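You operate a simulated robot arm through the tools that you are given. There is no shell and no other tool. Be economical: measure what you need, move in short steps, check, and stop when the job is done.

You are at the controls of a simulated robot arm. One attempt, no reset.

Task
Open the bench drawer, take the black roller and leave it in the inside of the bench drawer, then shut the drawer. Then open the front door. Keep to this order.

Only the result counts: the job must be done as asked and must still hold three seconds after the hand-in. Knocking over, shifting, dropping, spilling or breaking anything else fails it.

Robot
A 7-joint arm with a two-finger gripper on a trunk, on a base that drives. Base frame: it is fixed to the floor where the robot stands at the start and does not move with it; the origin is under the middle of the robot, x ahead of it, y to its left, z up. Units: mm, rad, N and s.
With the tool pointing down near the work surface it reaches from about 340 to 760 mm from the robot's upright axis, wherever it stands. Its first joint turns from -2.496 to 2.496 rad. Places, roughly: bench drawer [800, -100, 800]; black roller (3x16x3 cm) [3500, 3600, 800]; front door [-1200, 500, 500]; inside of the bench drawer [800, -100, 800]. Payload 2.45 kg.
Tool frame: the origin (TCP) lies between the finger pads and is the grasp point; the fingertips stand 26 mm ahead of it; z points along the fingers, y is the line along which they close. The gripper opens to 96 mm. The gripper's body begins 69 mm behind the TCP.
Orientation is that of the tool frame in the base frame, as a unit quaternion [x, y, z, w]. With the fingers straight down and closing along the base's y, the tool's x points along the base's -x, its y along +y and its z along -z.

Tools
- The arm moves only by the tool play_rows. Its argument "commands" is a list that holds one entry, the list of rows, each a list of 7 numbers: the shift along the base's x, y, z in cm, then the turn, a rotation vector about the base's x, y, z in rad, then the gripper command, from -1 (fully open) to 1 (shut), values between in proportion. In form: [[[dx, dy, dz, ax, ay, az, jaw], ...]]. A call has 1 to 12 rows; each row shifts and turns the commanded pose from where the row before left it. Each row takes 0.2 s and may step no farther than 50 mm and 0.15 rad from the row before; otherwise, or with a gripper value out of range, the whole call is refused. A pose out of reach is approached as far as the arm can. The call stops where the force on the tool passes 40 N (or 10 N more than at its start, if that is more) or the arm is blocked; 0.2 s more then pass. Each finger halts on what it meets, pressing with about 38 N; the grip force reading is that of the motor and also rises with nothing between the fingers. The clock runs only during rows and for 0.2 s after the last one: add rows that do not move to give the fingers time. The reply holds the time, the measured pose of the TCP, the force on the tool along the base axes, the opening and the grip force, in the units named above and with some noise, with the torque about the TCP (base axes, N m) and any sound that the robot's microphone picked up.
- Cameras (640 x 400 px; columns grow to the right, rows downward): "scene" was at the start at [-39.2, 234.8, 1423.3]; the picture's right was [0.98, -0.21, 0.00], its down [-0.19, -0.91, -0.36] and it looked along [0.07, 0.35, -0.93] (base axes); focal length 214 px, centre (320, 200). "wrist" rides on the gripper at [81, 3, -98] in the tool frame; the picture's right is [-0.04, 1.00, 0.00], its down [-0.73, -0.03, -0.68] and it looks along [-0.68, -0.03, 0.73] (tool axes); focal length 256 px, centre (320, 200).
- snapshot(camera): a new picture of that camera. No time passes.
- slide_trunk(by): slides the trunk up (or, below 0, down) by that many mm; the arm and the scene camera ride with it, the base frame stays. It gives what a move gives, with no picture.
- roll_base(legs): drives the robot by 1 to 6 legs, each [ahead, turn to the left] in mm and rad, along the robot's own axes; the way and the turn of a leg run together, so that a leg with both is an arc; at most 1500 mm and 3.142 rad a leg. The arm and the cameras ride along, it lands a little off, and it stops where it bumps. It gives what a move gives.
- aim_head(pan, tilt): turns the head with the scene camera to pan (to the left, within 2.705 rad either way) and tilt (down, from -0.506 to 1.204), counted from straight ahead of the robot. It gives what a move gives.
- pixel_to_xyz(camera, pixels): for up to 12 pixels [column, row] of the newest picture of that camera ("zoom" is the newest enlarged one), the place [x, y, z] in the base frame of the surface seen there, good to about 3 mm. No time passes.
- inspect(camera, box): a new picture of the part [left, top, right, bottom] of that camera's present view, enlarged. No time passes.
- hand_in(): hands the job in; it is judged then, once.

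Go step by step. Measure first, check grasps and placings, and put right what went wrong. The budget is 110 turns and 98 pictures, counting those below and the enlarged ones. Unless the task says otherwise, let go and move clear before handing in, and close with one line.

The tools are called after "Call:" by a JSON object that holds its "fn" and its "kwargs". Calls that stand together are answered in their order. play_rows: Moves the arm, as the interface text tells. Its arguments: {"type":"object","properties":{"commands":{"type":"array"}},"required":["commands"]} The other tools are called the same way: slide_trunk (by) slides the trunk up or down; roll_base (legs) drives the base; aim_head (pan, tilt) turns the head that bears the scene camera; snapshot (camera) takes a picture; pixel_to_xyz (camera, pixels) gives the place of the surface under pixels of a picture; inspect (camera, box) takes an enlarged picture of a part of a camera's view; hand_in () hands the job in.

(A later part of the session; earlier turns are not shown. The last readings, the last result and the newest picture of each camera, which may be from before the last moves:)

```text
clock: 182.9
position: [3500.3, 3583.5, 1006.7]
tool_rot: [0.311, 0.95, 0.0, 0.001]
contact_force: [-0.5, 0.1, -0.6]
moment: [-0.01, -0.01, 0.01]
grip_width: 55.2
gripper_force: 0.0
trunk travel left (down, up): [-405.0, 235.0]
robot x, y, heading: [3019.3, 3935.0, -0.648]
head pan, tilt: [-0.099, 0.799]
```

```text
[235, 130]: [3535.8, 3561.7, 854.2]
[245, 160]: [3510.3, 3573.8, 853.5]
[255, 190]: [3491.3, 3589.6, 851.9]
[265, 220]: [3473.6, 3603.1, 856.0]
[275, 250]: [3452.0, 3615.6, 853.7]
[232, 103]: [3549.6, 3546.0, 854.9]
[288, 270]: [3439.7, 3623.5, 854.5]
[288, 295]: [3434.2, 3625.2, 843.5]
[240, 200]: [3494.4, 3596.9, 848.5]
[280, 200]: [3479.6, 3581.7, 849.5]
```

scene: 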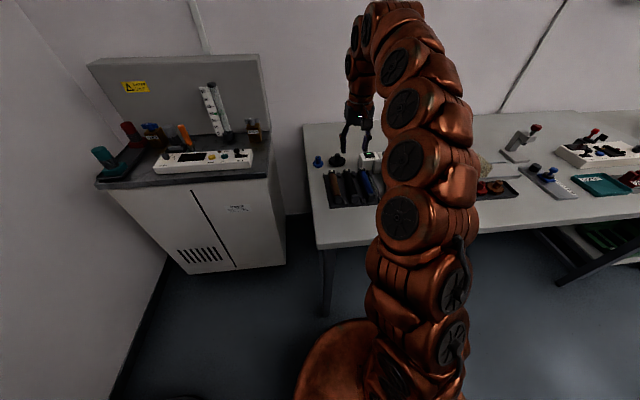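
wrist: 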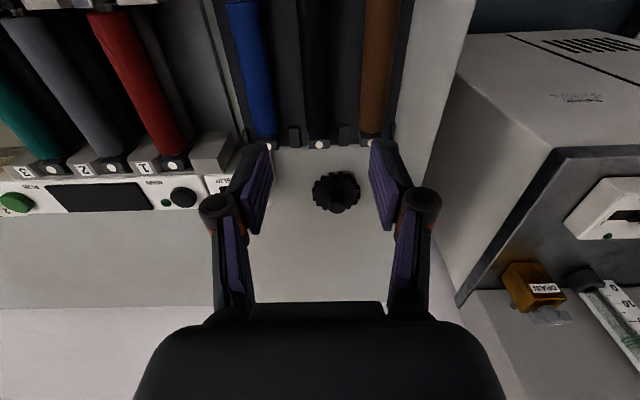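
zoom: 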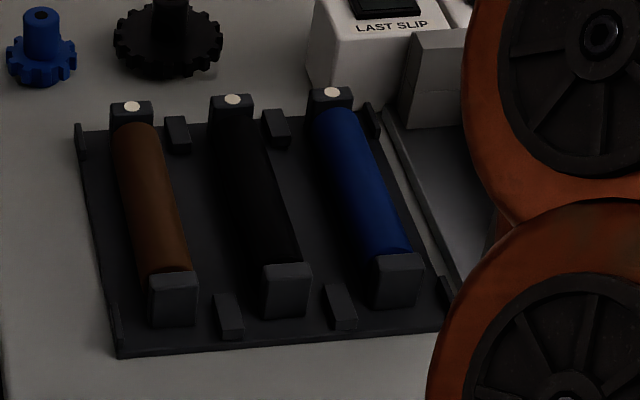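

The roller axis aligns within 1 mm of the tool (s≈4958). Tray floor is z≈825, so I'll descend to TCP z 856, fingertips ~4 mm above the tray.

Call:
{"fn": "play_rows", "kwargs": {"commands": [[[-0.3, 0.2, -2.5, 0, 0, 0, -0.15], [-0.3, 0.2, -2.5, 0, 0, 0, -0.15], [0, 0, -2.5, 0, 0, 0, -0.15], [0, 0, -2.5, 0, 0, 0, -0.15], [0, 0, -2.0, 0, 0, 0, -0.15], [0, 0, 0, 0, 0, 0, -0.15]]]}}

Call:
{"fn": "snapshot", "kwargs": {"camera": "wrist"}}

```text
clock: 184.3
position: [3495.6, 3589.7, 885.8]
tool_rot: [0.311, 0.95, 0.0, 0.002]
contact_force: [0.8, -0.5, 0.1]
moment: [0.0, 0.0, 0.02]
grip_width: 55.3
gripper_force: 0.0
trunk travel left (down, up): [-405.0, 235.0]
robot x, y, heading: [3018.8, 3937.6, -0.646]
head pan, tilt: [-0.099, 0.799]
```

```text
49 pictures are left
```

wrist: 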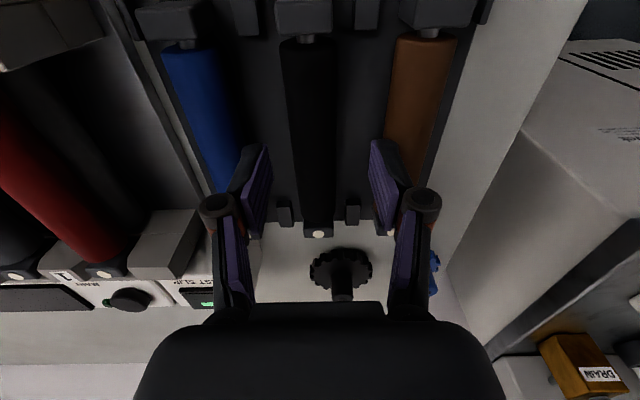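

The roller sits ~3 mm to the left between the fingers; I'll shift slightly and descend the last 30 mm, then close.

Call:
{"fn": "play_rows", "kwargs": {"commands": [[[-0.15, -0.2, -1.0, 0, 0, 0, -0.15], [0, 0, -1.0, 0, 0, 0, -0.15], [0, 0, -0.9, 0, 0, 0, -0.15], [0, 0, 0, 0, 0, 0, -0.15]]]}}

Call:
{"fn": "snapshot", "kwargs": {"camera": "wrist"}}

```text
clock: 185.3
position: [3494.8, 3587.3, 857.4]
tool_rot: [0.312, 0.95, 0.0, 0.002]
contact_force: [0.1, 0.2, 0.2]
moment: [0.01, 0.01, 0.01]
grip_width: 55.0
gripper_force: 0.0
trunk travel left (down, up): [-405.0, 235.0]
robot x, y, heading: [3017.7, 3935.8, -0.647]
head pan, tilt: [-0.099, 0.799]
```

```text
48 pictures are left
```

wrist: 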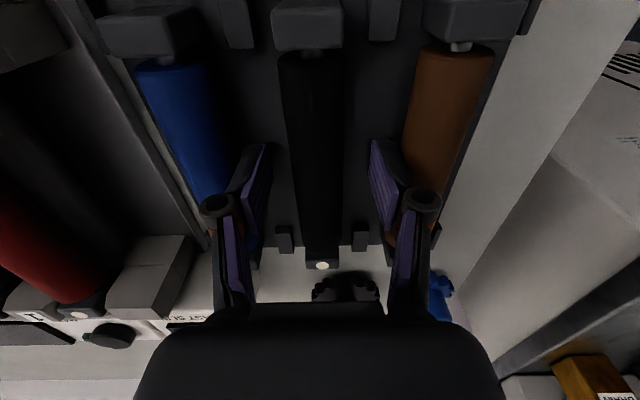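

Well centred. Close the grip.

Call:
{"fn": "play_rows", "kwargs": {"commands": [[[0, 0, 0, 0, 0, 0, 1], [0, 0, 0, 0, 0, 0, 1], [0, 0, 0, 0, 0, 0, 1], [0, 0, 0, 0, 0, 0, 1]]]}}

Call:
{"fn": "play_rows", "kwargs": {"commands": [[[0, 0, 0.5, 0, 0, 0, 1], [0, 0, 0.8, 0, 0, 0, 1], [0, 0, 1, 0, 0, 0, 1], [0, 0, 1.5, 0, 0, 0, 1], [0, 0, 2, 0, 0, 0, 1], [0, 0, 3, 0, 0, 0, 1], [0, 0, 4, 0, 0, 0, 1], [0, 0, 4, 0, 0, 0, 1], [0, 0, 0, 0, 0, 0, 1]]]}}

Call:
{"fn": "snapshot", "kwargs": {"camera": "wrist"}}

Call:
{"fn": "inspect", "kwargs": {"camera": "scene", "box": [300, 110, 428, 190]}}

```text
clock: 186.3
position: [3493.9, 3588.3, 857.6]
tool_rot: [0.311, 0.95, 0.0, 0.002]
contact_force: [-0.3, -0.7, 2.5]
moment: [-0.03, -0.02, 0.01]
grip_width: 26.3
gripper_force: 38.4
trunk travel left (down, up): [-405.0, 235.0]
robot x, y, heading: [3018.4, 3933.7, -0.649]
head pan, tilt: [-0.099, 0.799]
```

```text
clock: 188.3
position: [3493.8, 3587.2, 1022.8]
tool_rot: [0.311, 0.95, 0.0, 0.001]
contact_force: [-0.1, -0.7, -1.2]
moment: [0.0, 0.01, 0.03]
grip_width: 26.3
gripper_force: 38.1
trunk travel left (down, up): [-405.0, 235.0]
robot x, y, heading: [3017.7, 3932.8, -0.647]
head pan, tilt: [-0.099, 0.799]
```

```text
47 pictures are left
```

wrist: 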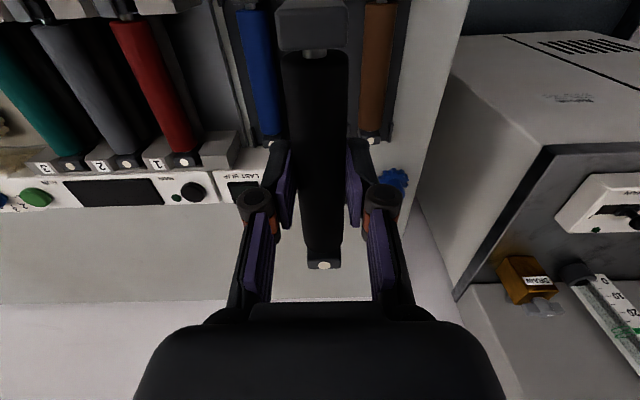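

```text
5.00 times, centred on (364, 150) of scene
```

zoom: 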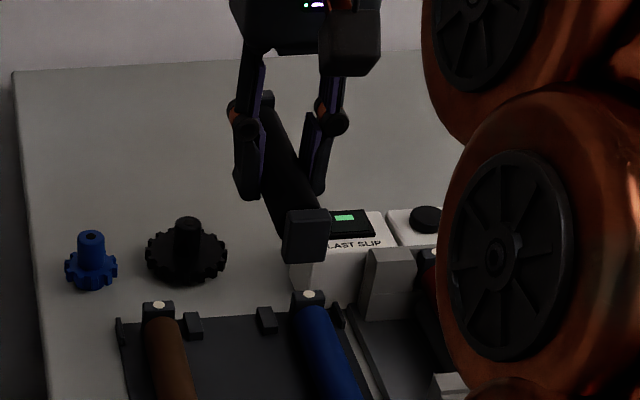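

The roller is held (grip 26.3 mm). I'll raise the trunk, back off and drive back down the aisle.

Call:
{"fn": "slide_trunk", "kwargs": {"by": 200}}

Call:
{"fn": "roll_base", "kwargs": {"legs": [[-163, 0], [0, -1.556], [1500, 0], [1500, 0]]}}

```text
clock: 190.4
position: [3494.0, 3586.7, 1222.7]
tool_rot: [0.311, 0.95, 0.0, 0.001]
contact_force: [-0.8, -0.3, -0.5]
moment: [-0.01, 0.0, 0.02]
grip_width: 25.9
gripper_force: 38.5
trunk travel left (down, up): [-605.0, 35.0]
robot x, y, heading: [3021.8, 3938.8, -0.645]
head pan, tilt: [-0.099, 0.799]
```

```text
clock: 209.6
position: [815.1, 1131.3, 1224.8]
tool_rot: [0.885, 0.466, -0.001, 0.001]
contact_force: [0.2, 1.3, -0.8]
moment: [0.01, 0.0, -0.02]
grip_width: 25.9
gripper_force: 37.9
trunk travel left (down, up): [-605.0, 35.0]
robot x, y, heading: [1145.8, 1619.4, -2.185]
head pan, tilt: [-0.099, 0.799]
```

On course. Drive on to a spot facing the drawer from 585 mm.

Call:
{"fn": "roll_base", "kwargs": {"legs": [[0, -0.114], [1500, 0], [130, 0], [0, 1.667]]}}

Call:
{"fn": "aim_head", "kwargs": {"pan": 0.0, "tilt": 0.8}}

Call:
{"fn": "snapshot", "kwargs": {"camera": "scene"}}

```text
clock: 222.5
position: [537.2, 54.5, 1224.7]
tool_rot: [0.312, 0.95, 0.001, 0.001]
contact_force: [0.4, -0.6, -1.1]
moment: [0.01, 0.0, -0.03]
grip_width: 26.3
gripper_force: 38.3
trunk travel left (down, up): [-605.0, 35.0]
robot x, y, heading: [61.1, 403.3, -0.649]
head pan, tilt: [-0.099, 0.799]
```

```text
clock: 223.2
position: [538.7, 54.2, 1223.8]
tool_rot: [0.311, 0.95, 0.001, 0.001]
contact_force: [-0.1, 0.5, -1.1]
moment: [-0.01, -0.04, -0.02]
grip_width: 26.2
gripper_force: 38.1
trunk travel left (down, up): [-605.0, 35.0]
robot x, y, heading: [59.9, 401.5, -0.649]
head pan, tilt: [0.0, 0.799]
```

```text
45 pictures are left
```

scene: 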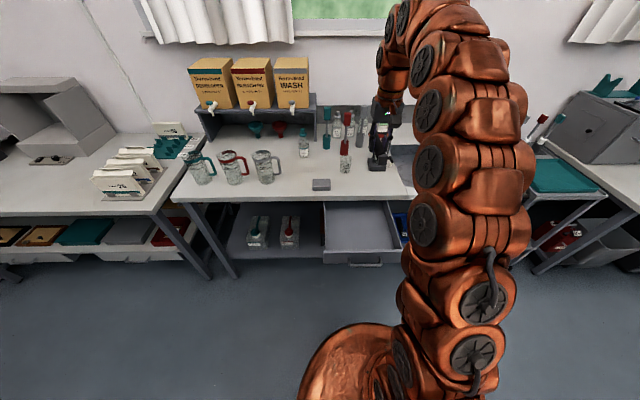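

The drawer is open in view around (362,235). Measure its rims and floor.

Call:
{"fn": "inspect", "kwargs": {"camera": "scene", "box": [300, 180, 428, 280]}}

Call:
{"fn": "pixel_to_xyz", "kwargs": {"camera": "zoom", "pixels": [[250, 250], [300, 180], [200, 250], [360, 250], [120, 250], [120, 120], [450, 250], [400, 130], [250, 355], [300, 140], [250, 300], [300, 390]]}}

```text
4.00 times, centred on (364, 230) of scene
```

zoom: 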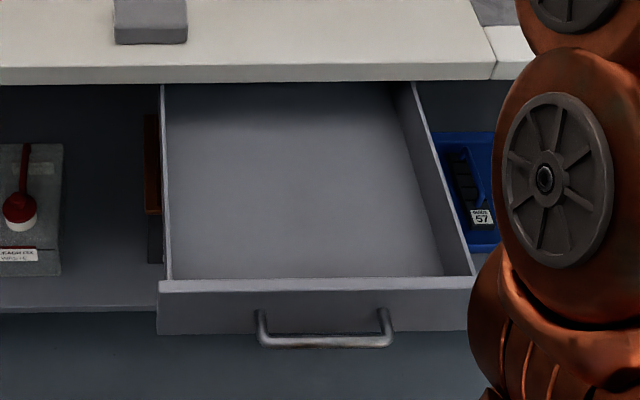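

```text
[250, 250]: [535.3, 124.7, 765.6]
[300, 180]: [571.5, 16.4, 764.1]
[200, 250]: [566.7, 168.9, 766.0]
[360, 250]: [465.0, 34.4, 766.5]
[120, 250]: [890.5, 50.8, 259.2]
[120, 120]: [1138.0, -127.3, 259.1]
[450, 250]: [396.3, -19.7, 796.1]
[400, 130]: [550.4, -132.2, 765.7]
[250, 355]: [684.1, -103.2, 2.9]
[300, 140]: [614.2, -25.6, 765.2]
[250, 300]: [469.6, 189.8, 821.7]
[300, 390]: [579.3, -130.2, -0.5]
```

Drawer floor is z 765, interior p 285–515 from the bench frame; the roller will sit centrally. I'll shift 15 mm toward me and lower with the trunk, then finish with the arm.

Call:
{"fn": "play_rows", "kwargs": {"commands": [[[-0.6, 0.45, 0, 0, 0, 0, 1], [-0.6, 0.45, 0, 0, 0, 0, 1], [0, 0, 0, 0, 0, 0, 1]]]}}

Call:
{"fn": "slide_trunk", "kwargs": {"by": -350}}

Call:
{"fn": "snapshot", "kwargs": {"camera": "scene"}}

Call:
{"fn": "snapshot", "kwargs": {"camera": "wrist"}}

```text
clock: 223.9
position: [524.9, 62.8, 1223.8]
tool_rot: [0.312, 0.95, 0.0, 0.0]
contact_force: [-0.1, -0.4, -0.4]
moment: [-0.01, -0.05, -0.01]
grip_width: 26.3
gripper_force: 37.5
trunk travel left (down, up): [-605.0, 35.0]
robot x, y, heading: [64.7, 405.5, -0.649]
head pan, tilt: [0.0, 0.799]
```

```text
clock: 227.4
position: [524.4, 62.8, 875.4]
tool_rot: [0.312, 0.95, 0.0, 0.0]
contact_force: [0.2, -0.3, -0.4]
moment: [0.0, 0.04, 0.0]
grip_width: 26.7
gripper_force: 38.0
trunk travel left (down, up): [-255.0, 385.0]
robot x, y, heading: [61.3, 401.3, -0.651]
head pan, tilt: [0.0, 0.799]
```

```text
43 pictures are left
```

scene: 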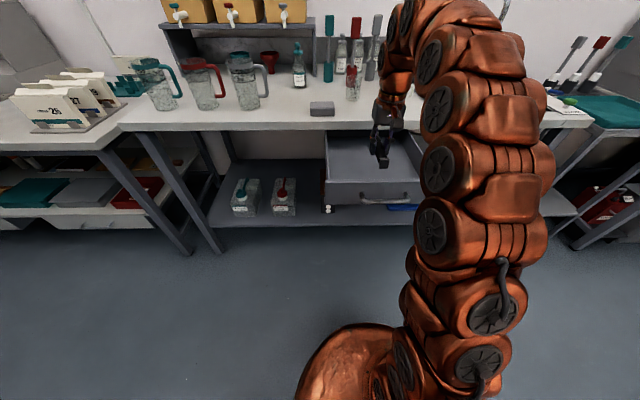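

```text
42 pictures are left
```

wrist: 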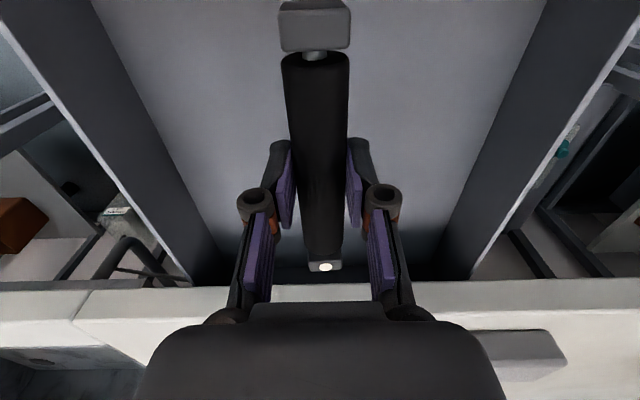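

Over the drawer and clear of both sides. Lower to z≈801.

Call:
{"fn": "play_rows", "kwargs": {"commands": [[[0, 0, -2, 0, 0, 0, 1], [0, 0, -2, 0, 0, 0, 1], [0, 0, -1.5, 0, 0, 0, 1], [0, 0, -1, 0, 0, 0, 1], [0, 0, -0.6, 0, 0, 0, 1], [0, 0, -0.4, 0, 0, 0, 1], [0, 0, 0, 0, 0, 0, 1]]]}}

```text
clock: 229.0
position: [525.3, 63.2, 797.9]
tool_rot: [0.311, 0.95, 0.0, 0.002]
contact_force: [0.1, -0.6, -2.0]
moment: [-0.03, 0.0, -0.01]
grip_width: 26.2
gripper_force: 37.9
trunk travel left (down, up): [-255.0, 385.0]
robot x, y, heading: [67.0, 400.7, -0.647]
head pan, tilt: [0.0, 0.799]
```

No contact yet; nudge down in 2 mm steps, then open.

Call:
{"fn": "play_rows", "kwargs": {"commands": [[[0, 0, -0.2, 0, 0, 0, 1], [0, 0, -0.15, 0, 0, 0, 1], [0, 0, 0, 0, 0, 0, 1]]]}}

Call:
{"fn": "snapshot", "kwargs": {"camera": "wrist"}}

```text
clock: 229.8
position: [525.2, 61.9, 795.7]
tool_rot: [0.311, 0.95, 0.0, 0.003]
contact_force: [-0.3, -0.2, 18.6]
moment: [0.22, -0.03, -0.13]
grip_width: 26.0
gripper_force: 38.0
trunk travel left (down, up): [-255.0, 385.0]
robot x, y, heading: [65.1, 404.4, -0.648]
head pan, tilt: [0.0, 0.799]
```

```text
41 pictures are left
```

wrist: 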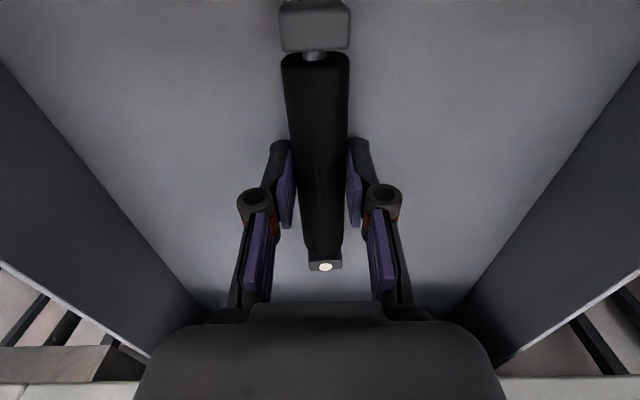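

The roller touches the drawer floor (18.6 N). I'll ease up a hair, open, and lift clear.

Call:
{"fn": "play_rows", "kwargs": {"commands": [[[0, 0, 0.15, 0, 0, 0, 1], [0, 0, 0, 0, 0, 0, 0.3], [0, 0, 0, 0, 0, 0, -0.1], [0, 0, 0, 0, 0, 0, -0.1], [0, 0, 0, 0, 0, 0, -0.1], [0, 0, 0, 0, 0, 0, -0.1]]]}}

Call:
{"fn": "play_rows", "kwargs": {"commands": [[[0, 0, 1.5, 0, 0, 0, -0.1], [0, 0, 2.5, 0, 0, 0, -0.1], [0, 0, 3, 0, 0, 0, -0.1], [0, 0, 4, 0, 0, 0, -0.1], [0, 0, 4, 0, 0, 0, -0.1]]]}}

Call:
{"fn": "snapshot", "kwargs": {"camera": "wrist"}}

Call:
{"fn": "pixel_to_xyz", "kwargs": {"camera": "wrist", "pixels": [[315, 60], [315, 120], [318, 180]]}}

```text
clock: 231.2
position: [523.9, 63.0, 797.1]
tool_rot: [0.311, 0.95, 0.0, 0.001]
contact_force: [0.1, 0.7, 0.5]
moment: [0.03, 0.0, 0.02]
grip_width: 52.7
gripper_force: 0.0
trunk travel left (down, up): [-255.0, 385.0]
robot x, y, heading: [65.2, 401.4, -0.647]
head pan, tilt: [0.0, 0.799]
```

```text
clock: 232.4
position: [527.0, 62.5, 917.0]
tool_rot: [0.312, 0.95, 0.0, 0.002]
contact_force: [0.9, -0.1, -0.4]
moment: [0.0, 0.0, 0.01]
grip_width: 52.9
gripper_force: 0.1
out of reach, approached as far as the arm can: row 5
trunk travel left (down, up): [-255.0, 385.0]
robot x, y, heading: [61.9, 404.5, -0.65]
head pan, tilt: [0.0, 0.799]
```

```text
40 pictures are left
```

wrist: 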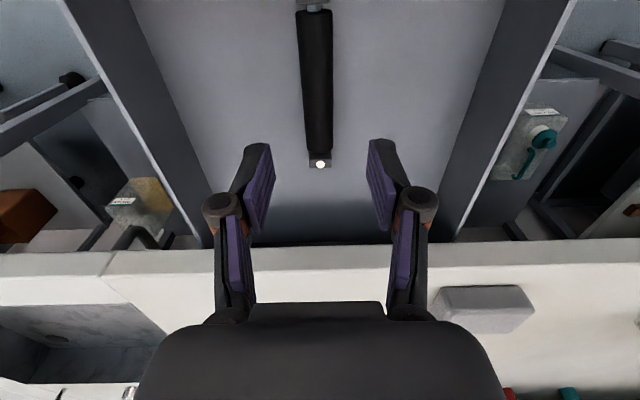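

```text
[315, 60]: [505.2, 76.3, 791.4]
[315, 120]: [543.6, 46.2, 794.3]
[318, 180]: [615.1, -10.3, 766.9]
```

The roller lies in the drawer (top z≈793). Next I'll bring the closed fingers in front of the handle bar and push the drawer shut.

Call:
{"fn": "play_rows", "kwargs": {"commands": [[[-3.06, 2.24, 0, 0, 0, 0, 0.5], [-3.06, 2.24, 0, 0, 0, 0, 1], [-3.06, 2.24, 0, 0, 0, 0, 1], [-3.06, 2.24, 0, 0, 0, 0, 1], [-3.06, 2.24, 0, 0, 0, 0, 1], [0, 0, 0, 0, 0, 0, 1]]]}}

Call:
{"fn": "snapshot", "kwargs": {"camera": "wrist"}}

Call:
{"fn": "snapshot", "kwargs": {"camera": "scene"}}

```text
clock: 233.8
position: [369.9, 175.4, 916.3]
tool_rot: [0.311, 0.95, 0.0, 0.002]
contact_force: [-0.4, -0.2, 0.4]
moment: [0.0, 0.0, -0.01]
grip_width: 0.0
gripper_force: 28.4
trunk travel left (down, up): [-255.0, 385.0]
robot x, y, heading: [58.4, 402.4, -0.649]
head pan, tilt: [0.0, 0.799]
```

```text
39 pictures are left
```

wrist: 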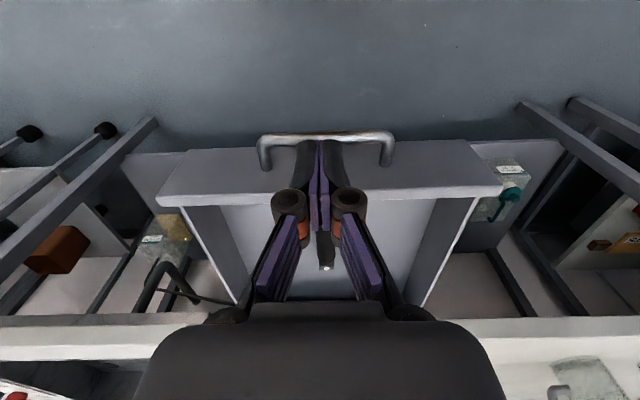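

```text
38 pictures are left
```

scene: 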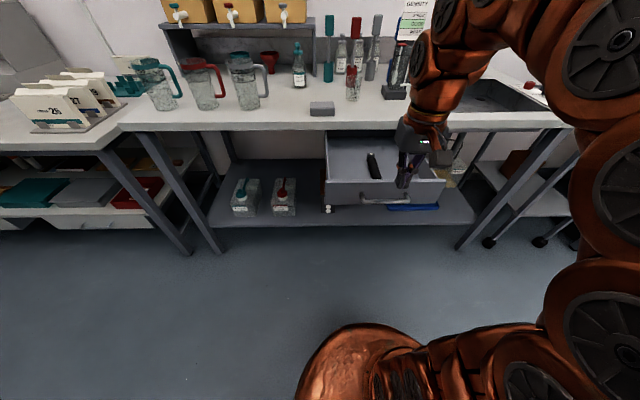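

Check the bar's location relative to the tool before descending.

Call:
{"fn": "pixel_to_xyz", "kwargs": {"camera": "wrist", "pixels": [[285, 138], [365, 137], [262, 150], [390, 150], [230, 150], [420, 165], [230, 190]]}}

```text
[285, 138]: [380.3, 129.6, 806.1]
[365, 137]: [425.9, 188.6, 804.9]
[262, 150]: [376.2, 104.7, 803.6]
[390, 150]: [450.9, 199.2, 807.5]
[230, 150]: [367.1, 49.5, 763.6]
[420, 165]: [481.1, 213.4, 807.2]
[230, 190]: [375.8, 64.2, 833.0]
```

The bar is at p≈231, my tool at p≈195, so descending is clear. Lower to z≈797 then push.

Call:
{"fn": "play_rows", "kwargs": {"commands": [[[0, 0, -3, 0, 0, 0, 1], [0, 0, -3, 0, 0, 0, 1], [0, 0, -3, 0, 0, 0, 1], [0, 0, -2.8, 0, 0, 0, 1], [0, 0, 0, 0, 0, 0, 1]]]}}

Call:
{"fn": "play_rows", "kwargs": {"commands": [[[1.2, -0.89, 0, 0, 0, 0, 1], [1.2, -0.89, 0, 0, 0, 0, 1], [1.6, -1.18, 0, 0, 0, 0, 1], [1.6, -1.18, 0, 0, 0, 0, 1], [1.6, -1.18, 0, 0, 0, 0, 1], [1.6, -1.18, 0, 0, 0, 0, 1], [1.6, -1.18, 0, 0, 0, 0, 1], [0, 0, 0, 0, 0, 0, 1]]]}}

Call:
{"fn": "snapshot", "kwargs": {"camera": "scene"}}

```text
clock: 235.0
position: [373.3, 175.3, 799.0]
tool_rot: [0.312, 0.95, 0.0, 0.002]
contact_force: [-0.9, 0.8, 0.3]
moment: [-0.03, -0.04, -0.01]
grip_width: 0.1
gripper_force: 28.3
trunk travel left (down, up): [-255.0, 385.0]
robot x, y, heading: [62.4, 403.3, -0.646]
head pan, tilt: [0.0, 0.799]
```

```text
clock: 236.8
position: [475.6, 98.3, 799.5]
tool_rot: [0.311, 0.95, 0.001, 0.001]
contact_force: [-0.3, 0.6, -0.6]
moment: [0.02, -0.02, 0.01]
grip_width: 0.0
gripper_force: 28.4
trunk travel left (down, up): [-255.0, 385.0]
robot x, y, heading: [62.1, 402.2, -0.645]
head pan, tilt: [0.0, 0.799]
```

```text
37 pictures are left
```

scene: 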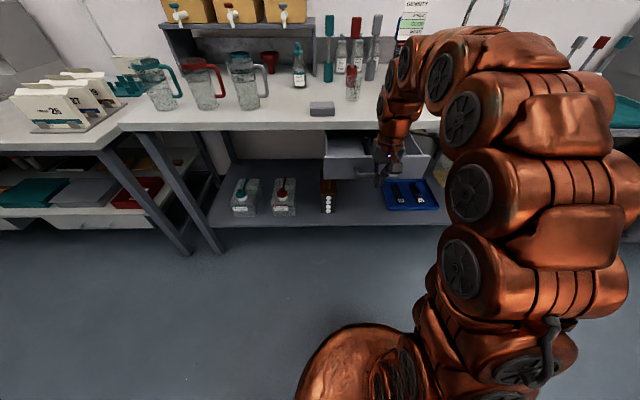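

The drawer is moving in with no resistance. Push the remaining ~150 mm.

Call:
{"fn": "play_rows", "kwargs": {"commands": [[[1.6, -1.18, 0, 0, 0, 0, 1], [1.6, -1.18, 0, 0, 0, 0, 1], [1.6, -1.18, 0, 0, 0, 0, 1], [1.6, -1.18, 0, 0, 0, 0, 1], [1.6, -1.18, 0, 0, 0, 0, 1], [1.6, -1.18, 0, 0, 0, 0, 1], [1.2, -0.89, 0, 0, 0, 0, 1], [0.6, -0.44, 0, 0, 0, 0, 1], [0.4, -0.3, 0, 0, 0, 0, 1], [0.4, -0.3, 0, 0, 0, 0, 1], [0.4, -0.3, 0, 0, 0, 0, 1], [0.4, -0.3, 0, 0, 0, 0, 1]]]}}

Call:
{"fn": "snapshot", "kwargs": {"camera": "scene"}}

```text
clock: 239.4
position: [600.8, 5.9, 799.5]
tool_rot: [0.312, 0.95, 0.002, -0.002]
contact_force: [-19.3, 12.1, 6.5]
moment: [-1.17, -1.9, 0.36]
grip_width: 0.2
gripper_force: 28.5
trunk travel left (down, up): [-255.0, 385.0]
robot x, y, heading: [61.1, 403.6, -0.658]
head pan, tilt: [0.0, 0.799]
stopped in row 12: the force on the tool passed its limit at 52 N (the readings are from after the stop); the commanded pose is now the measured one
```

```text
36 pictures are left
```

scene: 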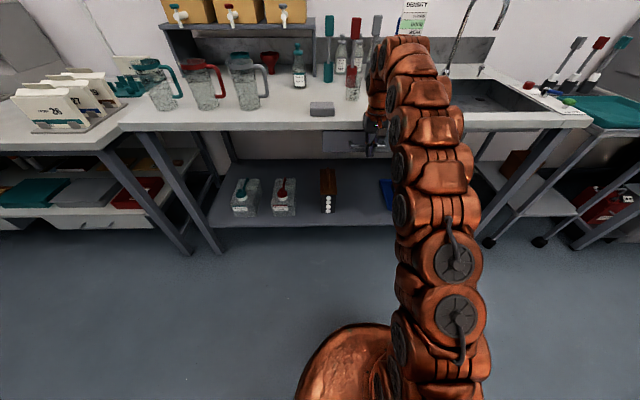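

It met the stop at p≈481, as expected for fully shut. Back off and verify the drawer face position.

Call:
{"fn": "play_rows", "kwargs": {"commands": [[[-1.6, 1.18, 0, 0, 0, 0, 1], [-3.2, 2.36, 0, 0, 0, 0, 1], [-3.2, 2.36, 0, 0, 0, 0, 1], [-3.2, 2.36, 0, 0, 0, 0, 1], [-3.2, 2.36, 0, 0, 0, 0, 1], [-3.2, 2.36, 0, 0, 0, 0, 1], [0, 0, 0, 0, 0, 0, 1]]]}}

Call:
{"fn": "inspect", "kwargs": {"camera": "scene", "box": [300, 100, 428, 180]}}

Call:
{"fn": "pixel_to_xyz", "kwargs": {"camera": "zoom", "pixels": [[150, 190], [200, 200], [180, 170], [260, 170], [200, 150], [250, 140], [300, 215]]}}

```text
clock: 241.0
position: [426.9, 133.0, 798.5]
tool_rot: [0.312, 0.95, 0.001, -0.002]
contact_force: [1.0, -0.3, 0.7]
moment: [-0.02, -0.01, 0.01]
grip_width: 0.0
gripper_force: 28.1
trunk travel left (down, up): [-255.0, 385.0]
robot x, y, heading: [64.2, 401.4, -0.647]
head pan, tilt: [0.0, 0.799]
```

```text
5.00 times, centred on (364, 140) of scene
```

zoom: 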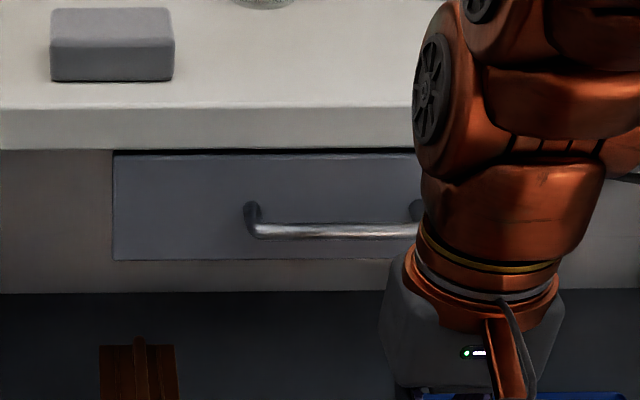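

```text
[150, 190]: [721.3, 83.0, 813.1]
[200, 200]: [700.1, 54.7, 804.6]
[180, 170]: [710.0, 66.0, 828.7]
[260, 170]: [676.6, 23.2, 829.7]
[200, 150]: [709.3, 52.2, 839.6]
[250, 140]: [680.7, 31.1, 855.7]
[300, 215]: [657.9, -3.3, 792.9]
```

The drawer face is back at p≈533, same as at the start: shut. Now raise the trunk, and turn toward the machine to study the front door.

Call:
{"fn": "slide_trunk", "kwargs": {"by": 300}}

Call:
{"fn": "roll_base", "kwargs": {"legs": [[-120, 0], [0, 3.1]]}}

Call:
{"fn": "aim_head", "kwargs": {"pan": 0.5, "tilt": 0.6}}

Call:
{"fn": "snapshot", "kwargs": {"camera": "scene"}}

```text
clock: 244.0
position: [426.7, 133.7, 1098.2]
tool_rot: [0.311, 0.95, 0.002, -0.002]
contact_force: [0.4, 1.0, -0.5]
moment: [0.02, -0.01, 0.03]
grip_width: 0.0
gripper_force: 29.2
trunk travel left (down, up): [-555.0, 85.0]
robot x, y, heading: [62.7, 403.7, -0.652]
head pan, tilt: [0.0, 0.799]
```

```text
clock: 252.5
position: [-390.7, 756.1, 1098.6]
tool_rot: [0.946, -0.325, 0.002, 0.002]
contact_force: [0.3, -0.3, -0.4]
moment: [-0.01, -0.01, 0.02]
grip_width: 0.0
gripper_force: 28.7
trunk travel left (down, up): [-555.0, 85.0]
robot x, y, heading: [-35.1, 476.5, 2.464]
head pan, tilt: [0.0, 0.799]
```

```text
clock: 253.4
position: [-391.7, 755.0, 1098.6]
tool_rot: [0.945, -0.326, 0.001, 0.002]
contact_force: [-0.5, -0.4, -0.4]
moment: [0.0, 0.02, -0.02]
grip_width: 0.0
gripper_force: 28.2
trunk travel left (down, up): [-555.0, 85.0]
robot x, y, heading: [-33.9, 476.3, 2.459]
head pan, tilt: [0.499, 0.6]
```

```text
34 pictures are left
```

scene: 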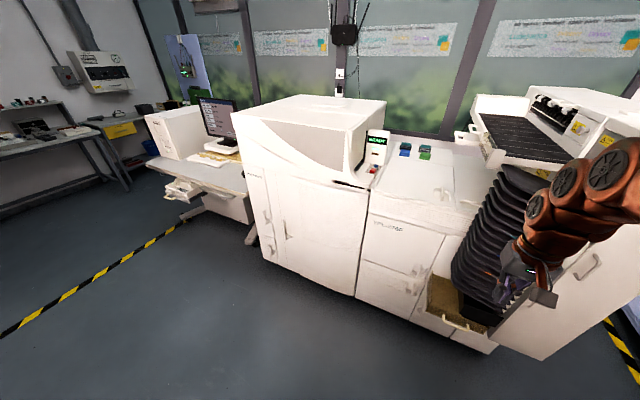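

The big white front panel spans about (275,185)–(360,290) with handles near (285,230) and (268,215). Zoom and measure.

Call:
{"fn": "inspect", "kwargs": {"camera": "scene", "box": [230, 160, 470, 310]}}

Call:
{"fn": "pixel_to_xyz", "kwargs": {"camera": "zoom", "pixels": [[148, 185], [150, 200], [155, 215], [125, 80], [130, 240], [330, 340], [365, 110], [200, 150], [300, 200], [107, 150], [155, 190], [140, 190]]}}

```text
2.67 times, centred on (350, 235) of scene
```

zoom: 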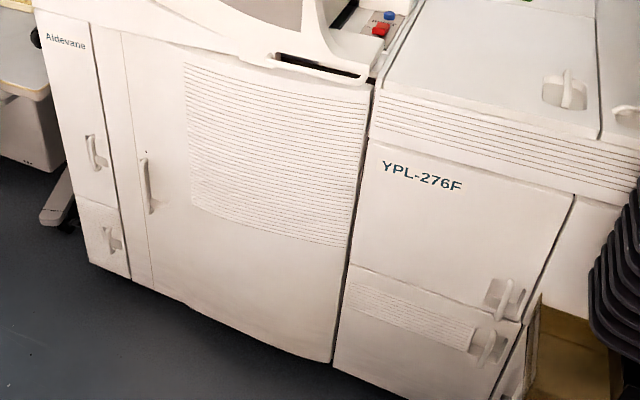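

```text
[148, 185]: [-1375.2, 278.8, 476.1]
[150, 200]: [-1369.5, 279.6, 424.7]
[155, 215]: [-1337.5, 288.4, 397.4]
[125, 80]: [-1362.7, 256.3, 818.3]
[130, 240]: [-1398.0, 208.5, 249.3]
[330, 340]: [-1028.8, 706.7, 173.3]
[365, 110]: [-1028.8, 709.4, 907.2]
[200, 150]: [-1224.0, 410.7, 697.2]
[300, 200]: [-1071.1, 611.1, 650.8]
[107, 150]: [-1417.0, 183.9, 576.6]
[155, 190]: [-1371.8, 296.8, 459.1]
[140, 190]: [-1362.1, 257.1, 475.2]
```

The front door is the large panel with a vertical handle at zoom (148,185). Zoom closer on the handle.

Call:
{"fn": "inspect", "kwargs": {"camera": "scene", "box": [262, 205, 310, 250]}}

Call:
{"fn": "pixel_to_xyz", "kwargs": {"camera": "zoom", "pixels": [[300, 180], [300, 200], [310, 250], [320, 300], [330, 340], [280, 250], [350, 250], [250, 250], [400, 250], [300, 100], [450, 250]]}}

```text
8.89 times, centred on (286, 228) of scene
```

zoom: 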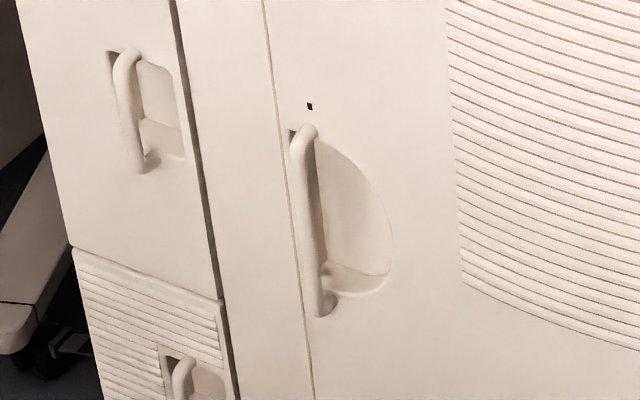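

```text
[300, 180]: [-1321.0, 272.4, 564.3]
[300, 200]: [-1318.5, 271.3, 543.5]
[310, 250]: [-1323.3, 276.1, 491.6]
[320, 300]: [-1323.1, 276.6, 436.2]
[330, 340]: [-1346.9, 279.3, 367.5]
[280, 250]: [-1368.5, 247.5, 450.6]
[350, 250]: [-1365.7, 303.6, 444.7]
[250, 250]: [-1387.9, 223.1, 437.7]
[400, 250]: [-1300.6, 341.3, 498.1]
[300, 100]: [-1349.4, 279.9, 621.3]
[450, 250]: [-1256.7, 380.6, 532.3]
```

The handle is a vertical bar at about (-1321,273), z 430–605, with the door hinged at the far right edge (~(-1029,707)). Before driving to its left side I'll measure the desk at left.

Call:
{"fn": "snapshot", "kwargs": {"camera": "scene"}}

Call:
{"fn": "pixel_to_xyz", "kwargs": {"camera": "scene", "pixels": [[185, 195], [160, 120], [185, 145], [240, 185], [200, 220], [150, 250], [225, 240], [250, 270], [170, 165]]}}

```text
31 pictures are left
```

scene: 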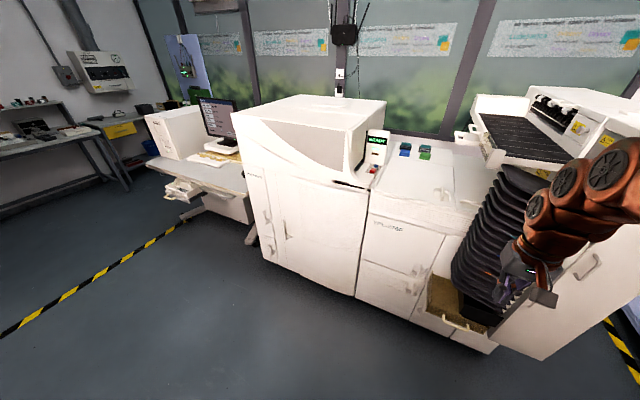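

```text
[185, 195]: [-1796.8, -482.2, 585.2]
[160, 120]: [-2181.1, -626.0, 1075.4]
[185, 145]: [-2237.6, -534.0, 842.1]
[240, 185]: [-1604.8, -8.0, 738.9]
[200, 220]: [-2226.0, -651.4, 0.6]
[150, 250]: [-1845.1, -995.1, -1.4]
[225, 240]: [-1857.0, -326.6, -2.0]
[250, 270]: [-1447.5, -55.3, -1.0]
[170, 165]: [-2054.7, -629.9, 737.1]
```

The desk is well beyond. Drive to a spot left of the door swing, facing the machine.

Call:
{"fn": "roll_base", "kwargs": {"legs": [[0, 1.34], [1160, 0], [0, -1.29]]}}

Call:
{"fn": "aim_head", "kwargs": {"pan": -0.3, "tilt": 0.9}}

Call:
{"fn": "snapshot", "kwargs": {"camera": "scene"}}

```text
clock: 265.8
position: [-1308.0, -9.3, 1098.2]
tool_rot: [0.959, -0.283, 0.002, 0.001]
contact_force: [-0.4, 0.2, -0.1]
moment: [0.01, -0.05, -0.01]
grip_width: 0.0
gripper_force: 28.4
trunk travel left (down, up): [-555.0, 85.0]
robot x, y, heading: [-927.9, -255.0, 2.553]
head pan, tilt: [0.499, 0.6]
```

```text
clock: 267.0
position: [-1309.5, -10.0, 1098.6]
tool_rot: [0.959, -0.283, 0.002, 0.001]
contact_force: [0.8, 0.0, -0.4]
moment: [-0.03, 0.03, 0.01]
grip_width: 0.0
gripper_force: 27.7
trunk travel left (down, up): [-555.0, 85.0]
robot x, y, heading: [-930.5, -259.0, 2.557]
head pan, tilt: [-0.3, 0.901]
```

```text
30 pictures are left
```

scene: 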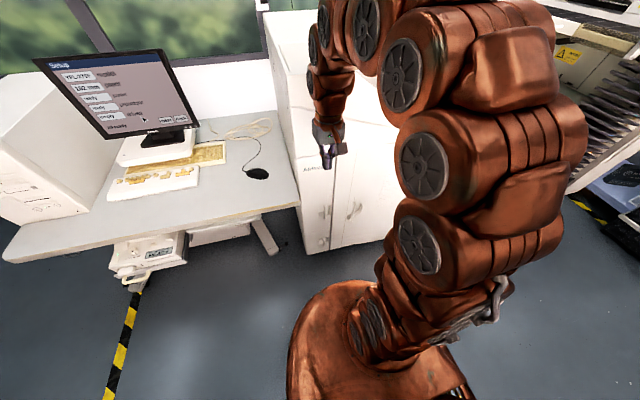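

I'm facing the machine with the handle ~634 mm ahead and ~197 mm to the right. Lower the trunk, then pitch the tool up to 30° below level and go to a pre-grasp.

Call:
{"fn": "slide_trunk", "kwargs": {"by": -400}}

Call:
{"fn": "play_rows", "kwargs": {"commands": [[[0.63, 2.28, -1.0, 0.0618, 0.0845, -0.006, -0.04], [0.63, 2.28, -1.0, 0.0618, 0.0845, -0.006, -0.04], [0.63, 2.28, -1.0, 0.0618, 0.0845, -0.006, -0.04], [0.63, 2.28, -1.0, 0.0618, 0.0845, -0.006, -0.04], [0.63, 2.28, -1.0, 0.0618, 0.0845, -0.006, -0.04], [0.63, 2.28, -1.0, 0.0618, 0.0845, -0.006, -0.04], [0.63, 2.28, -1.0, 0.0618, 0.0845, -0.006, -0.04], [0.63, 2.28, -1.0, 0.0618, 0.0845, -0.006, -0.04], [0.63, 2.28, -1.0, 0.0618, 0.0845, -0.006, -0.04], [0.63, 2.28, -1.0, 0.0618, 0.0845, -0.006, -0.04]]]}}

Call:
{"fn": "aim_head", "kwargs": {"pan": -0.6, "tilt": 0.6}}

Call:
{"fn": "snapshot", "kwargs": {"camera": "scene"}}

Call:
{"fn": "snapshot", "kwargs": {"camera": "wrist"}}

```text
clock: 270.8
position: [-1309.1, -9.2, 700.0]
tool_rot: [0.959, -0.284, 0.002, 0.002]
contact_force: [-0.6, -0.8, -0.4]
moment: [-0.01, 0.0, -0.01]
grip_width: 0.2
gripper_force: 28.7
trunk travel left (down, up): [-155.0, 485.0]
robot x, y, heading: [-927.2, -259.0, 2.555]
head pan, tilt: [-0.3, 0.901]
```

```text
clock: 273.0
position: [-1244.7, 227.3, 614.9]
tool_rot: [0.823, -0.273, -0.469, -0.167]
contact_force: [-0.7, 0.3, -0.3]
moment: [0.0, -0.04, -0.01]
grip_width: 50.1
gripper_force: 0.0
out of reach, approached as far as the arm can: row 10
trunk travel left (down, up): [-155.0, 485.0]
robot x, y, heading: [-929.7, -257.7, 2.553]
head pan, tilt: [-0.3, 0.901]
```

```text
clock: 273.8
position: [-1246.1, 227.8, 615.0]
tool_rot: [0.824, -0.273, -0.468, -0.167]
contact_force: [0.1, 0.3, 0.6]
moment: [0.01, -0.04, -0.02]
grip_width: 50.2
gripper_force: 0.0
trunk travel left (down, up): [-155.0, 485.0]
robot x, y, heading: [-927.6, -257.0, 2.553]
head pan, tilt: [-0.6, 0.6]
```

```text
29 pictures are left
```

scene: 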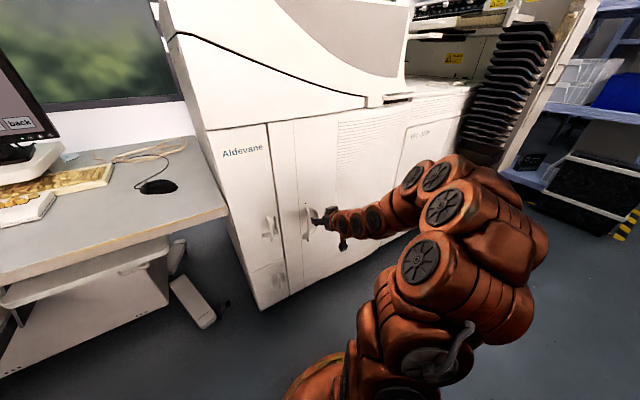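

```text
28 pictures are left
```

wrist: 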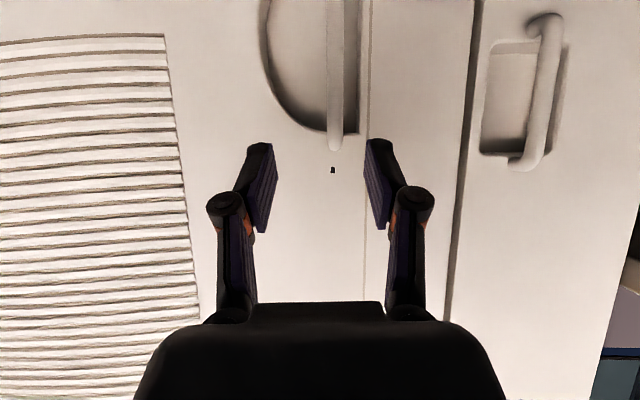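

The handle is just ahead, slightly to the picture's right (col 336). Measure it in this view.

Call:
{"fn": "pixel_to_xyz", "kwargs": {"camera": "wrist", "pixels": [[336, 20], [336, 60], [336, 100], [336, 135], [328, 60], [343, 60], [300, 60], [352, 60], [365, 60], [300, 160]]}}

```text
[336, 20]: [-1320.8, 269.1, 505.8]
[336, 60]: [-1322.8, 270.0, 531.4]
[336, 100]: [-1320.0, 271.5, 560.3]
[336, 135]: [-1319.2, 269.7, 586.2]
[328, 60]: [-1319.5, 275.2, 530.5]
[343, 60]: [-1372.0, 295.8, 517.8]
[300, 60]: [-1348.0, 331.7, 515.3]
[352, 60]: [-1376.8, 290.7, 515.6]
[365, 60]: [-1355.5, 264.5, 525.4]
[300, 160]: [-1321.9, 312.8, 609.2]
```

The bar axis is at (-1321,270). I'll lower the trunk 70 mm (arm is at its low limit), align laterally, then advance along the tool axis.

Call:
{"fn": "slide_trunk", "kwargs": {"by": -75}}

Call:
{"fn": "play_rows", "kwargs": {"commands": [[[-0.6, -0.8, 4.0, 0, 0, 0, -0.04], [0, 0, 1.0, 0, 0, 0, -0.04], [0, 0, 0, 0, 0, 0, -0.04]]]}}

Call:
{"fn": "snapshot", "kwargs": {"camera": "wrist"}}

```text
clock: 274.9
position: [-1244.7, 227.6, 539.7]
tool_rot: [0.824, -0.272, -0.468, -0.166]
contact_force: [-0.6, 0.8, 0.6]
moment: [0.04, -0.02, 0.0]
grip_width: 49.8
gripper_force: 0.0
trunk travel left (down, up): [-80.0, 560.0]
robot x, y, heading: [-930.0, -253.9, 2.551]
head pan, tilt: [-0.6, 0.6]
```

```text
clock: 275.7
position: [-1251.7, 218.4, 589.8]
tool_rot: [0.824, -0.273, -0.468, -0.167]
contact_force: [0.3, 0.9, -0.3]
moment: [0.01, -0.02, 0.04]
grip_width: 49.6
gripper_force: 0.1
trunk travel left (down, up): [-80.0, 560.0]
robot x, y, heading: [-927.7, -260.5, 2.553]
head pan, tilt: [-0.6, 0.6]
```

```text
27 pictures are left
```

wrist: 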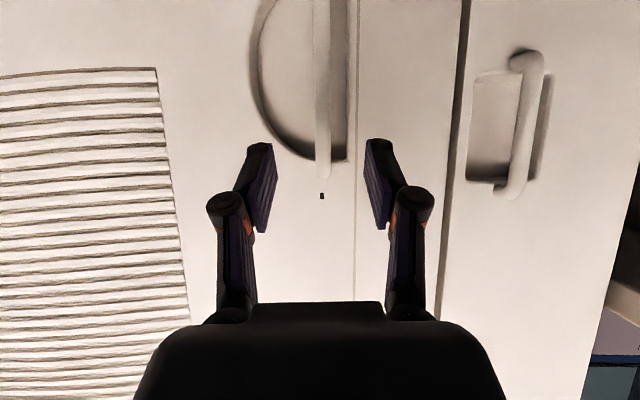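

Centred (col 321). Advance along the tool axis.

Call:
{"fn": "play_rows", "kwargs": {"commands": [[[-1.3, 0.98, -1.0, 0, 0, 0, -0.04], [-1.3, 0.98, -1.0, 0, 0, 0, -0.04], [-1.3, 0.98, -1.0, 0, 0, 0, -0.04], [-1.3, 0.98, -1.0, 0, 0, 0, -0.04], [-1.2, 0.9, -0.9, 0, 0, 0, -0.04], [0, 0, 0, 0, 0, 0, -0.04]]]}}

Call:
{"fn": "snapshot", "kwargs": {"camera": "wrist"}}

```text
clock: 277.1
position: [-1316.1, 267.8, 542.0]
tool_rot: [0.823, -0.273, -0.468, -0.168]
contact_force: [-0.2, 0.9, 0.2]
moment: [0.0, -0.01, 0.02]
grip_width: 50.1
gripper_force: 0.2
trunk travel left (down, up): [-80.0, 560.0]
robot x, y, heading: [-928.1, -254.0, 2.547]
head pan, tilt: [-0.6, 0.6]
```

```text
26 pictures are left
```

wrist: 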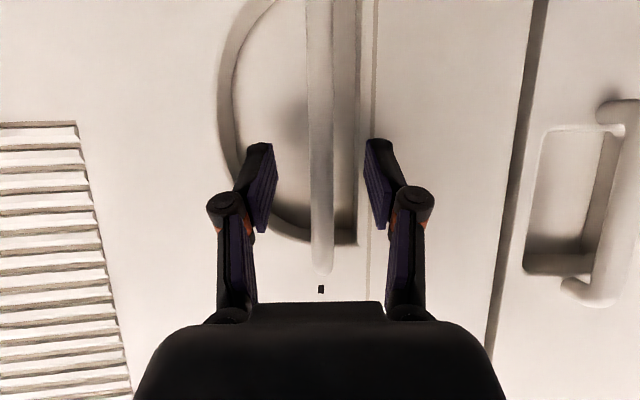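

The bar is between the pads. Close and read.

Call:
{"fn": "play_rows", "kwargs": {"commands": [[[0, 0, 0, 0, 0, 0, 1], [0, 0, 0, 0, 0, 0, 1], [0, 0, 0, 0, 0, 0, 1], [0, 0, 0, 0, 0, 0, 1]]]}}

Call:
{"fn": "snapshot", "kwargs": {"camera": "wrist"}}

```text
clock: 278.1
position: [-1317.4, 267.2, 540.5]
tool_rot: [0.824, -0.271, -0.469, -0.166]
contact_force: [-7.4, -8.4, 1.6]
moment: [-0.76, 0.6, 0.17]
grip_width: 12.8
gripper_force: 39.5
trunk travel left (down, up): [-80.0, 560.0]
robot x, y, heading: [-929.1, -257.8, 2.551]
head pan, tilt: [-0.6, 0.6]
```

```text
25 pictures are left
```

wrist: 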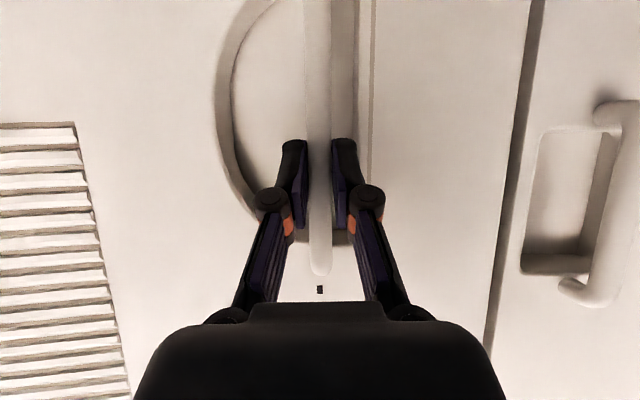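

Gripped (12.8 mm). Now pull along the door's arc (hinge ≈525 mm to the right), yawing the tool with it.

Call:
{"fn": "play_rows", "kwargs": {"commands": [[[1.76, -1.15, 0, 0, 0, 0.04, 1], [1.8, -1.08, 0, 0, 0, 0.04, 1], [1.85, -1.02, 0, 0, 0, 0.04, 1], [1.885, -0.945, 0, 0, 0, 0.04, 1], [1.93, -0.867, 0, 0, 0, 0.04, 1], [1.96, -0.79, 0, 0, 0, 0.04, 1], [1.99, -0.715, 0, 0, 0, 0.04, 1]]]}}

Call:
{"fn": "snapshot", "kwargs": {"camera": "scene"}}

```text
clock: 279.9
position: [-1182.2, 203.6, 541.4]
tool_rot: [0.852, -0.158, -0.488, -0.103]
contact_force: [0.6, 5.2, -7.4]
moment: [-0.88, 0.06, -0.04]
grip_width: 12.6
gripper_force: 39.5
trunk travel left (down, up): [-80.0, 560.0]
robot x, y, heading: [-930.3, -255.9, 2.549]
head pan, tilt: [-0.6, 0.6]
stopped in row 7: the force on the tool passed its limit at 41 N (the readings are from after the stop); the commanded pose is now the measured one
```

```text
24 pictures are left
```

scene: 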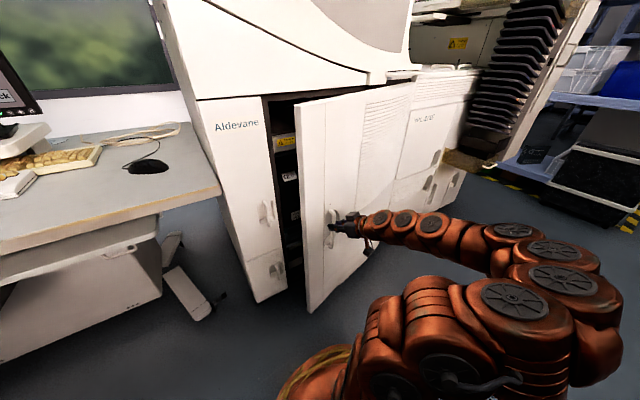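

The door swings (≈0.27 rad open). Continue along the arc; the stop was a mild side load.

Call:
{"fn": "play_rows", "kwargs": {"commands": [[[2.07, -0.61, 0, 0, 0, 0.04, 1], [2.095, -0.52, 0, 0, 0, 0.04, 1], [2.115, -0.445, 0, 0, 0, 0.04, 1], [2.13, -0.357, 0, 0, 0, 0.04, 1], [2.145, -0.269, 0, 0, 0, 0.04, 1], [2.155, -0.189, 0, 0, 0, 0.04, 1], [2.16, -0.095, 0, 0, 0, 0.04, 1], [2.156, -0.017, 0, 0, 0, 0.04, 1]]]}}

```text
clock: 280.8
position: [-1110.1, 188.4, 542.0]
tool_rot: [0.861, -0.101, -0.494, -0.069]
contact_force: [2.0, 5.9, 8.4]
moment: [-0.54, 0.75, -0.15]
grip_width: 12.6
gripper_force: 39.4
trunk travel left (down, up): [-80.0, 560.0]
robot x, y, heading: [-932.1, -256.8, 2.55]
head pan, tilt: [-0.6, 0.6]
stopped in row 4: the force on the tool passed its limit at 44 N (the readings are from after the stop); the commanded pose is now the measured one
```

Door ≈0.42 rad open. Continue with refreshed arc estimate.

Call:
{"fn": "play_rows", "kwargs": {"commands": [[[2.09, -0.3, 0, 0, 0, 0.04, 1], [2.09, -0.213, 0, 0, 0, 0.04, 1], [2.1, -0.125, 0, 0, 0, 0.04, 1], [2.1, -0.047, 0, 0, 0, 0.04, 1], [2.105, 0.033, 0, 0, 0, 0.04, 1], [2.1, 0.125, 0, 0, 0, 0.04, 1], [2.09, 0.203, 0, 0, 0, 0.04, 1]]]}}

Call:
{"fn": "snapshot", "kwargs": {"camera": "scene"}}

```text
clock: 281.2
position: [-1103.0, 186.9, 541.2]
tool_rot: [0.861, -0.092, -0.497, -0.061]
contact_force: [2.4, 14.5, 11.9]
moment: [-0.16, 1.0, -0.22]
grip_width: 12.8
gripper_force: 39.4
trunk travel left (down, up): [-80.0, 560.0]
robot x, y, heading: [-931.0, -260.8, 2.552]
head pan, tilt: [-0.6, 0.6]
stopped in row 1: the force on the tool passed its limit at 43 N (the readings are from after the stop); the commanded pose is now the measured one
```

```text
23 pictures are left
```

scene: 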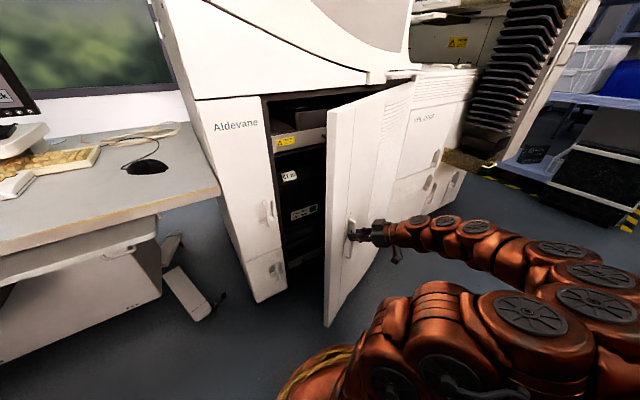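

The handle is pulling the tool toward +y, so my arc is too wide. I'll relieve that and follow with more +y.

Call:
{"fn": "play_rows", "kwargs": {"commands": [[[0, 0.4, 0.2, 0, 0, 0.02, 1], [1.2, 0.2, 0, 0, 0, 0.04, 1], [1.5, 0.2, 0, 0, 0, 0.04, 1], [1.5, 0.25, 0, 0, 0, 0.04, 1], [1.5, 0.3, 0, 0, 0, 0.04, 1], [1.5, 0.35, 0, 0, 0, 0.04, 1], [1.5, 0.4, 0, 0, 0, 0.04, 1], [1.5, 0.45, 0, 0, 0, 0.04, 1]]]}}

```text
clock: 281.7
position: [-1096.4, 187.5, 541.4]
tool_rot: [0.864, -0.07, -0.496, -0.048]
contact_force: [1.4, -0.6, -17.5]
moment: [-0.41, 0.88, -0.08]
grip_width: 12.7
gripper_force: 39.7
trunk travel left (down, up): [-80.0, 560.0]
robot x, y, heading: [-929.1, -257.6, 2.546]
head pan, tilt: [-0.6, 0.6]
stopped in row 2: the force on the tool passed its limit at 44 N (the readings are from after the stop); the commanded pose is now the measured one
```

The stiff grip builds up vertical load. I'll open and re-close to relax it, then pull further.

Call:
{"fn": "play_rows", "kwargs": {"commands": [[[0, 0, 0, 0, 0, 0, 0.4], [0, 0, 0, 0, 0, 0, 0.4], [0, 0, 0, 0, 0, 0, 0.4], [0, 0, 0, 0, 0, 0, 1], [0, 0, 0, 0, 0, 0, 1], [0, 0, 0, 0, 0, 0, 1]]]}}

Call:
{"fn": "play_rows", "kwargs": {"commands": [[[1.6, -0.2, 0, 0, 0, 0.03, 1], [1.6, -0.1, 0, 0, 0, 0.03, 1], [1.6, -0.05, 0, 0, 0, 0.03, 1], [1.6, 0, 0, 0, 0, 0.03, 1], [1.6, 0.05, 0, 0, 0, 0.03, 1], [1.6, 0.1, 0, 0, 0, 0.03, 1]]]}}

```text
clock: 283.1
position: [-1097.2, 187.6, 542.2]
tool_rot: [0.863, -0.069, -0.497, -0.048]
contact_force: [0.4, 1.1, 1.1]
moment: [-0.6, 0.09, -0.02]
grip_width: 12.4
gripper_force: 39.1
trunk travel left (down, up): [-80.0, 560.0]
robot x, y, heading: [-927.0, -256.7, 2.551]
head pan, tilt: [-0.6, 0.6]
```

```text
clock: 284.5
position: [-999.7, 182.9, 544.5]
tool_rot: [0.866, 0.01, -0.5, -0.001]
contact_force: [1.3, -29.9, 0.4]
moment: [-1.14, -0.63, 0.46]
grip_width: 12.5
gripper_force: 39.8
trunk travel left (down, up): [-80.0, 560.0]
robot x, y, heading: [-930.9, -259.1, 2.547]
head pan, tilt: [-0.6, 0.6]
```

98 mm gained. Relax the grip again and continue.

Call:
{"fn": "play_rows", "kwargs": {"commands": [[[0, 0, 0, 0, 0, 0, 0.4], [0, 0, 0, 0, 0, 0, 0.4], [0, 0, 0, 0, 0, 0, 0.4], [0, 0, 0, 0, 0, 0, 1], [0, 0, 0, 0, 0, 0, 1], [0, 0, 0, 0, 0, 0, 1]]]}}

Call:
{"fn": "play_rows", "kwargs": {"commands": [[[1.6, -0.05, 0, 0, 0, 0.03, 1], [1.6, 0.0, 0, 0, 0, 0.03, 1], [1.6, 0.05, 0, 0, 0, 0.03, 1], [1.6, 0.1, 0, 0, 0, 0.03, 1], [1.6, 0.15, 0, 0, 0, 0.03, 1], [1.6, 0.2, 0, 0, 0, 0.03, 1]]]}}

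Call:
{"fn": "snapshot", "kwargs": {"camera": "scene"}}

```text
clock: 285.9
position: [-1000.3, 183.1, 542.2]
tool_rot: [0.866, 0.01, -0.5, -0.002]
contact_force: [0.1, -30.5, -3.4]
moment: [-0.99, 0.03, 0.41]
grip_width: 12.7
gripper_force: 39.2
trunk travel left (down, up): [-80.0, 560.0]
robot x, y, heading: [-925.9, -254.0, 2.553]
head pan, tilt: [-0.6, 0.6]
```

```text
clock: 286.9
position: [-937.9, 189.2, 541.7]
tool_rot: [0.865, 0.055, -0.498, 0.019]
contact_force: [-0.2, 4.6, -3.9]
moment: [-0.87, -0.27, -0.12]
grip_width: 12.3
gripper_force: 39.2
trunk travel left (down, up): [-80.0, 560.0]
robot x, y, heading: [-930.6, -255.7, 2.55]
head pan, tilt: [-0.6, 0.6]
stopped in row 5: the force on the tool passed its limit at 43 N (the readings are from after the stop); the commanded pose is now the measured one
```

```text
22 pictures are left
```

scene: 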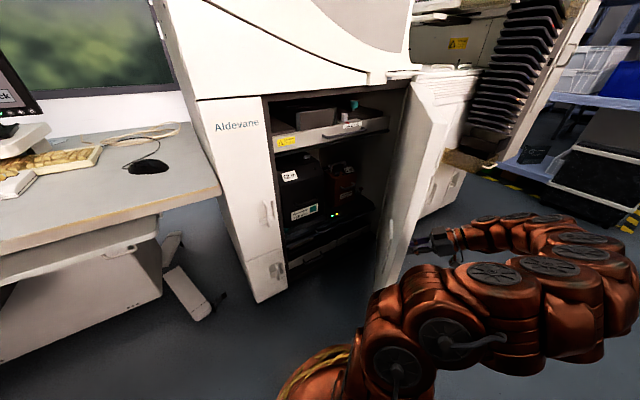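

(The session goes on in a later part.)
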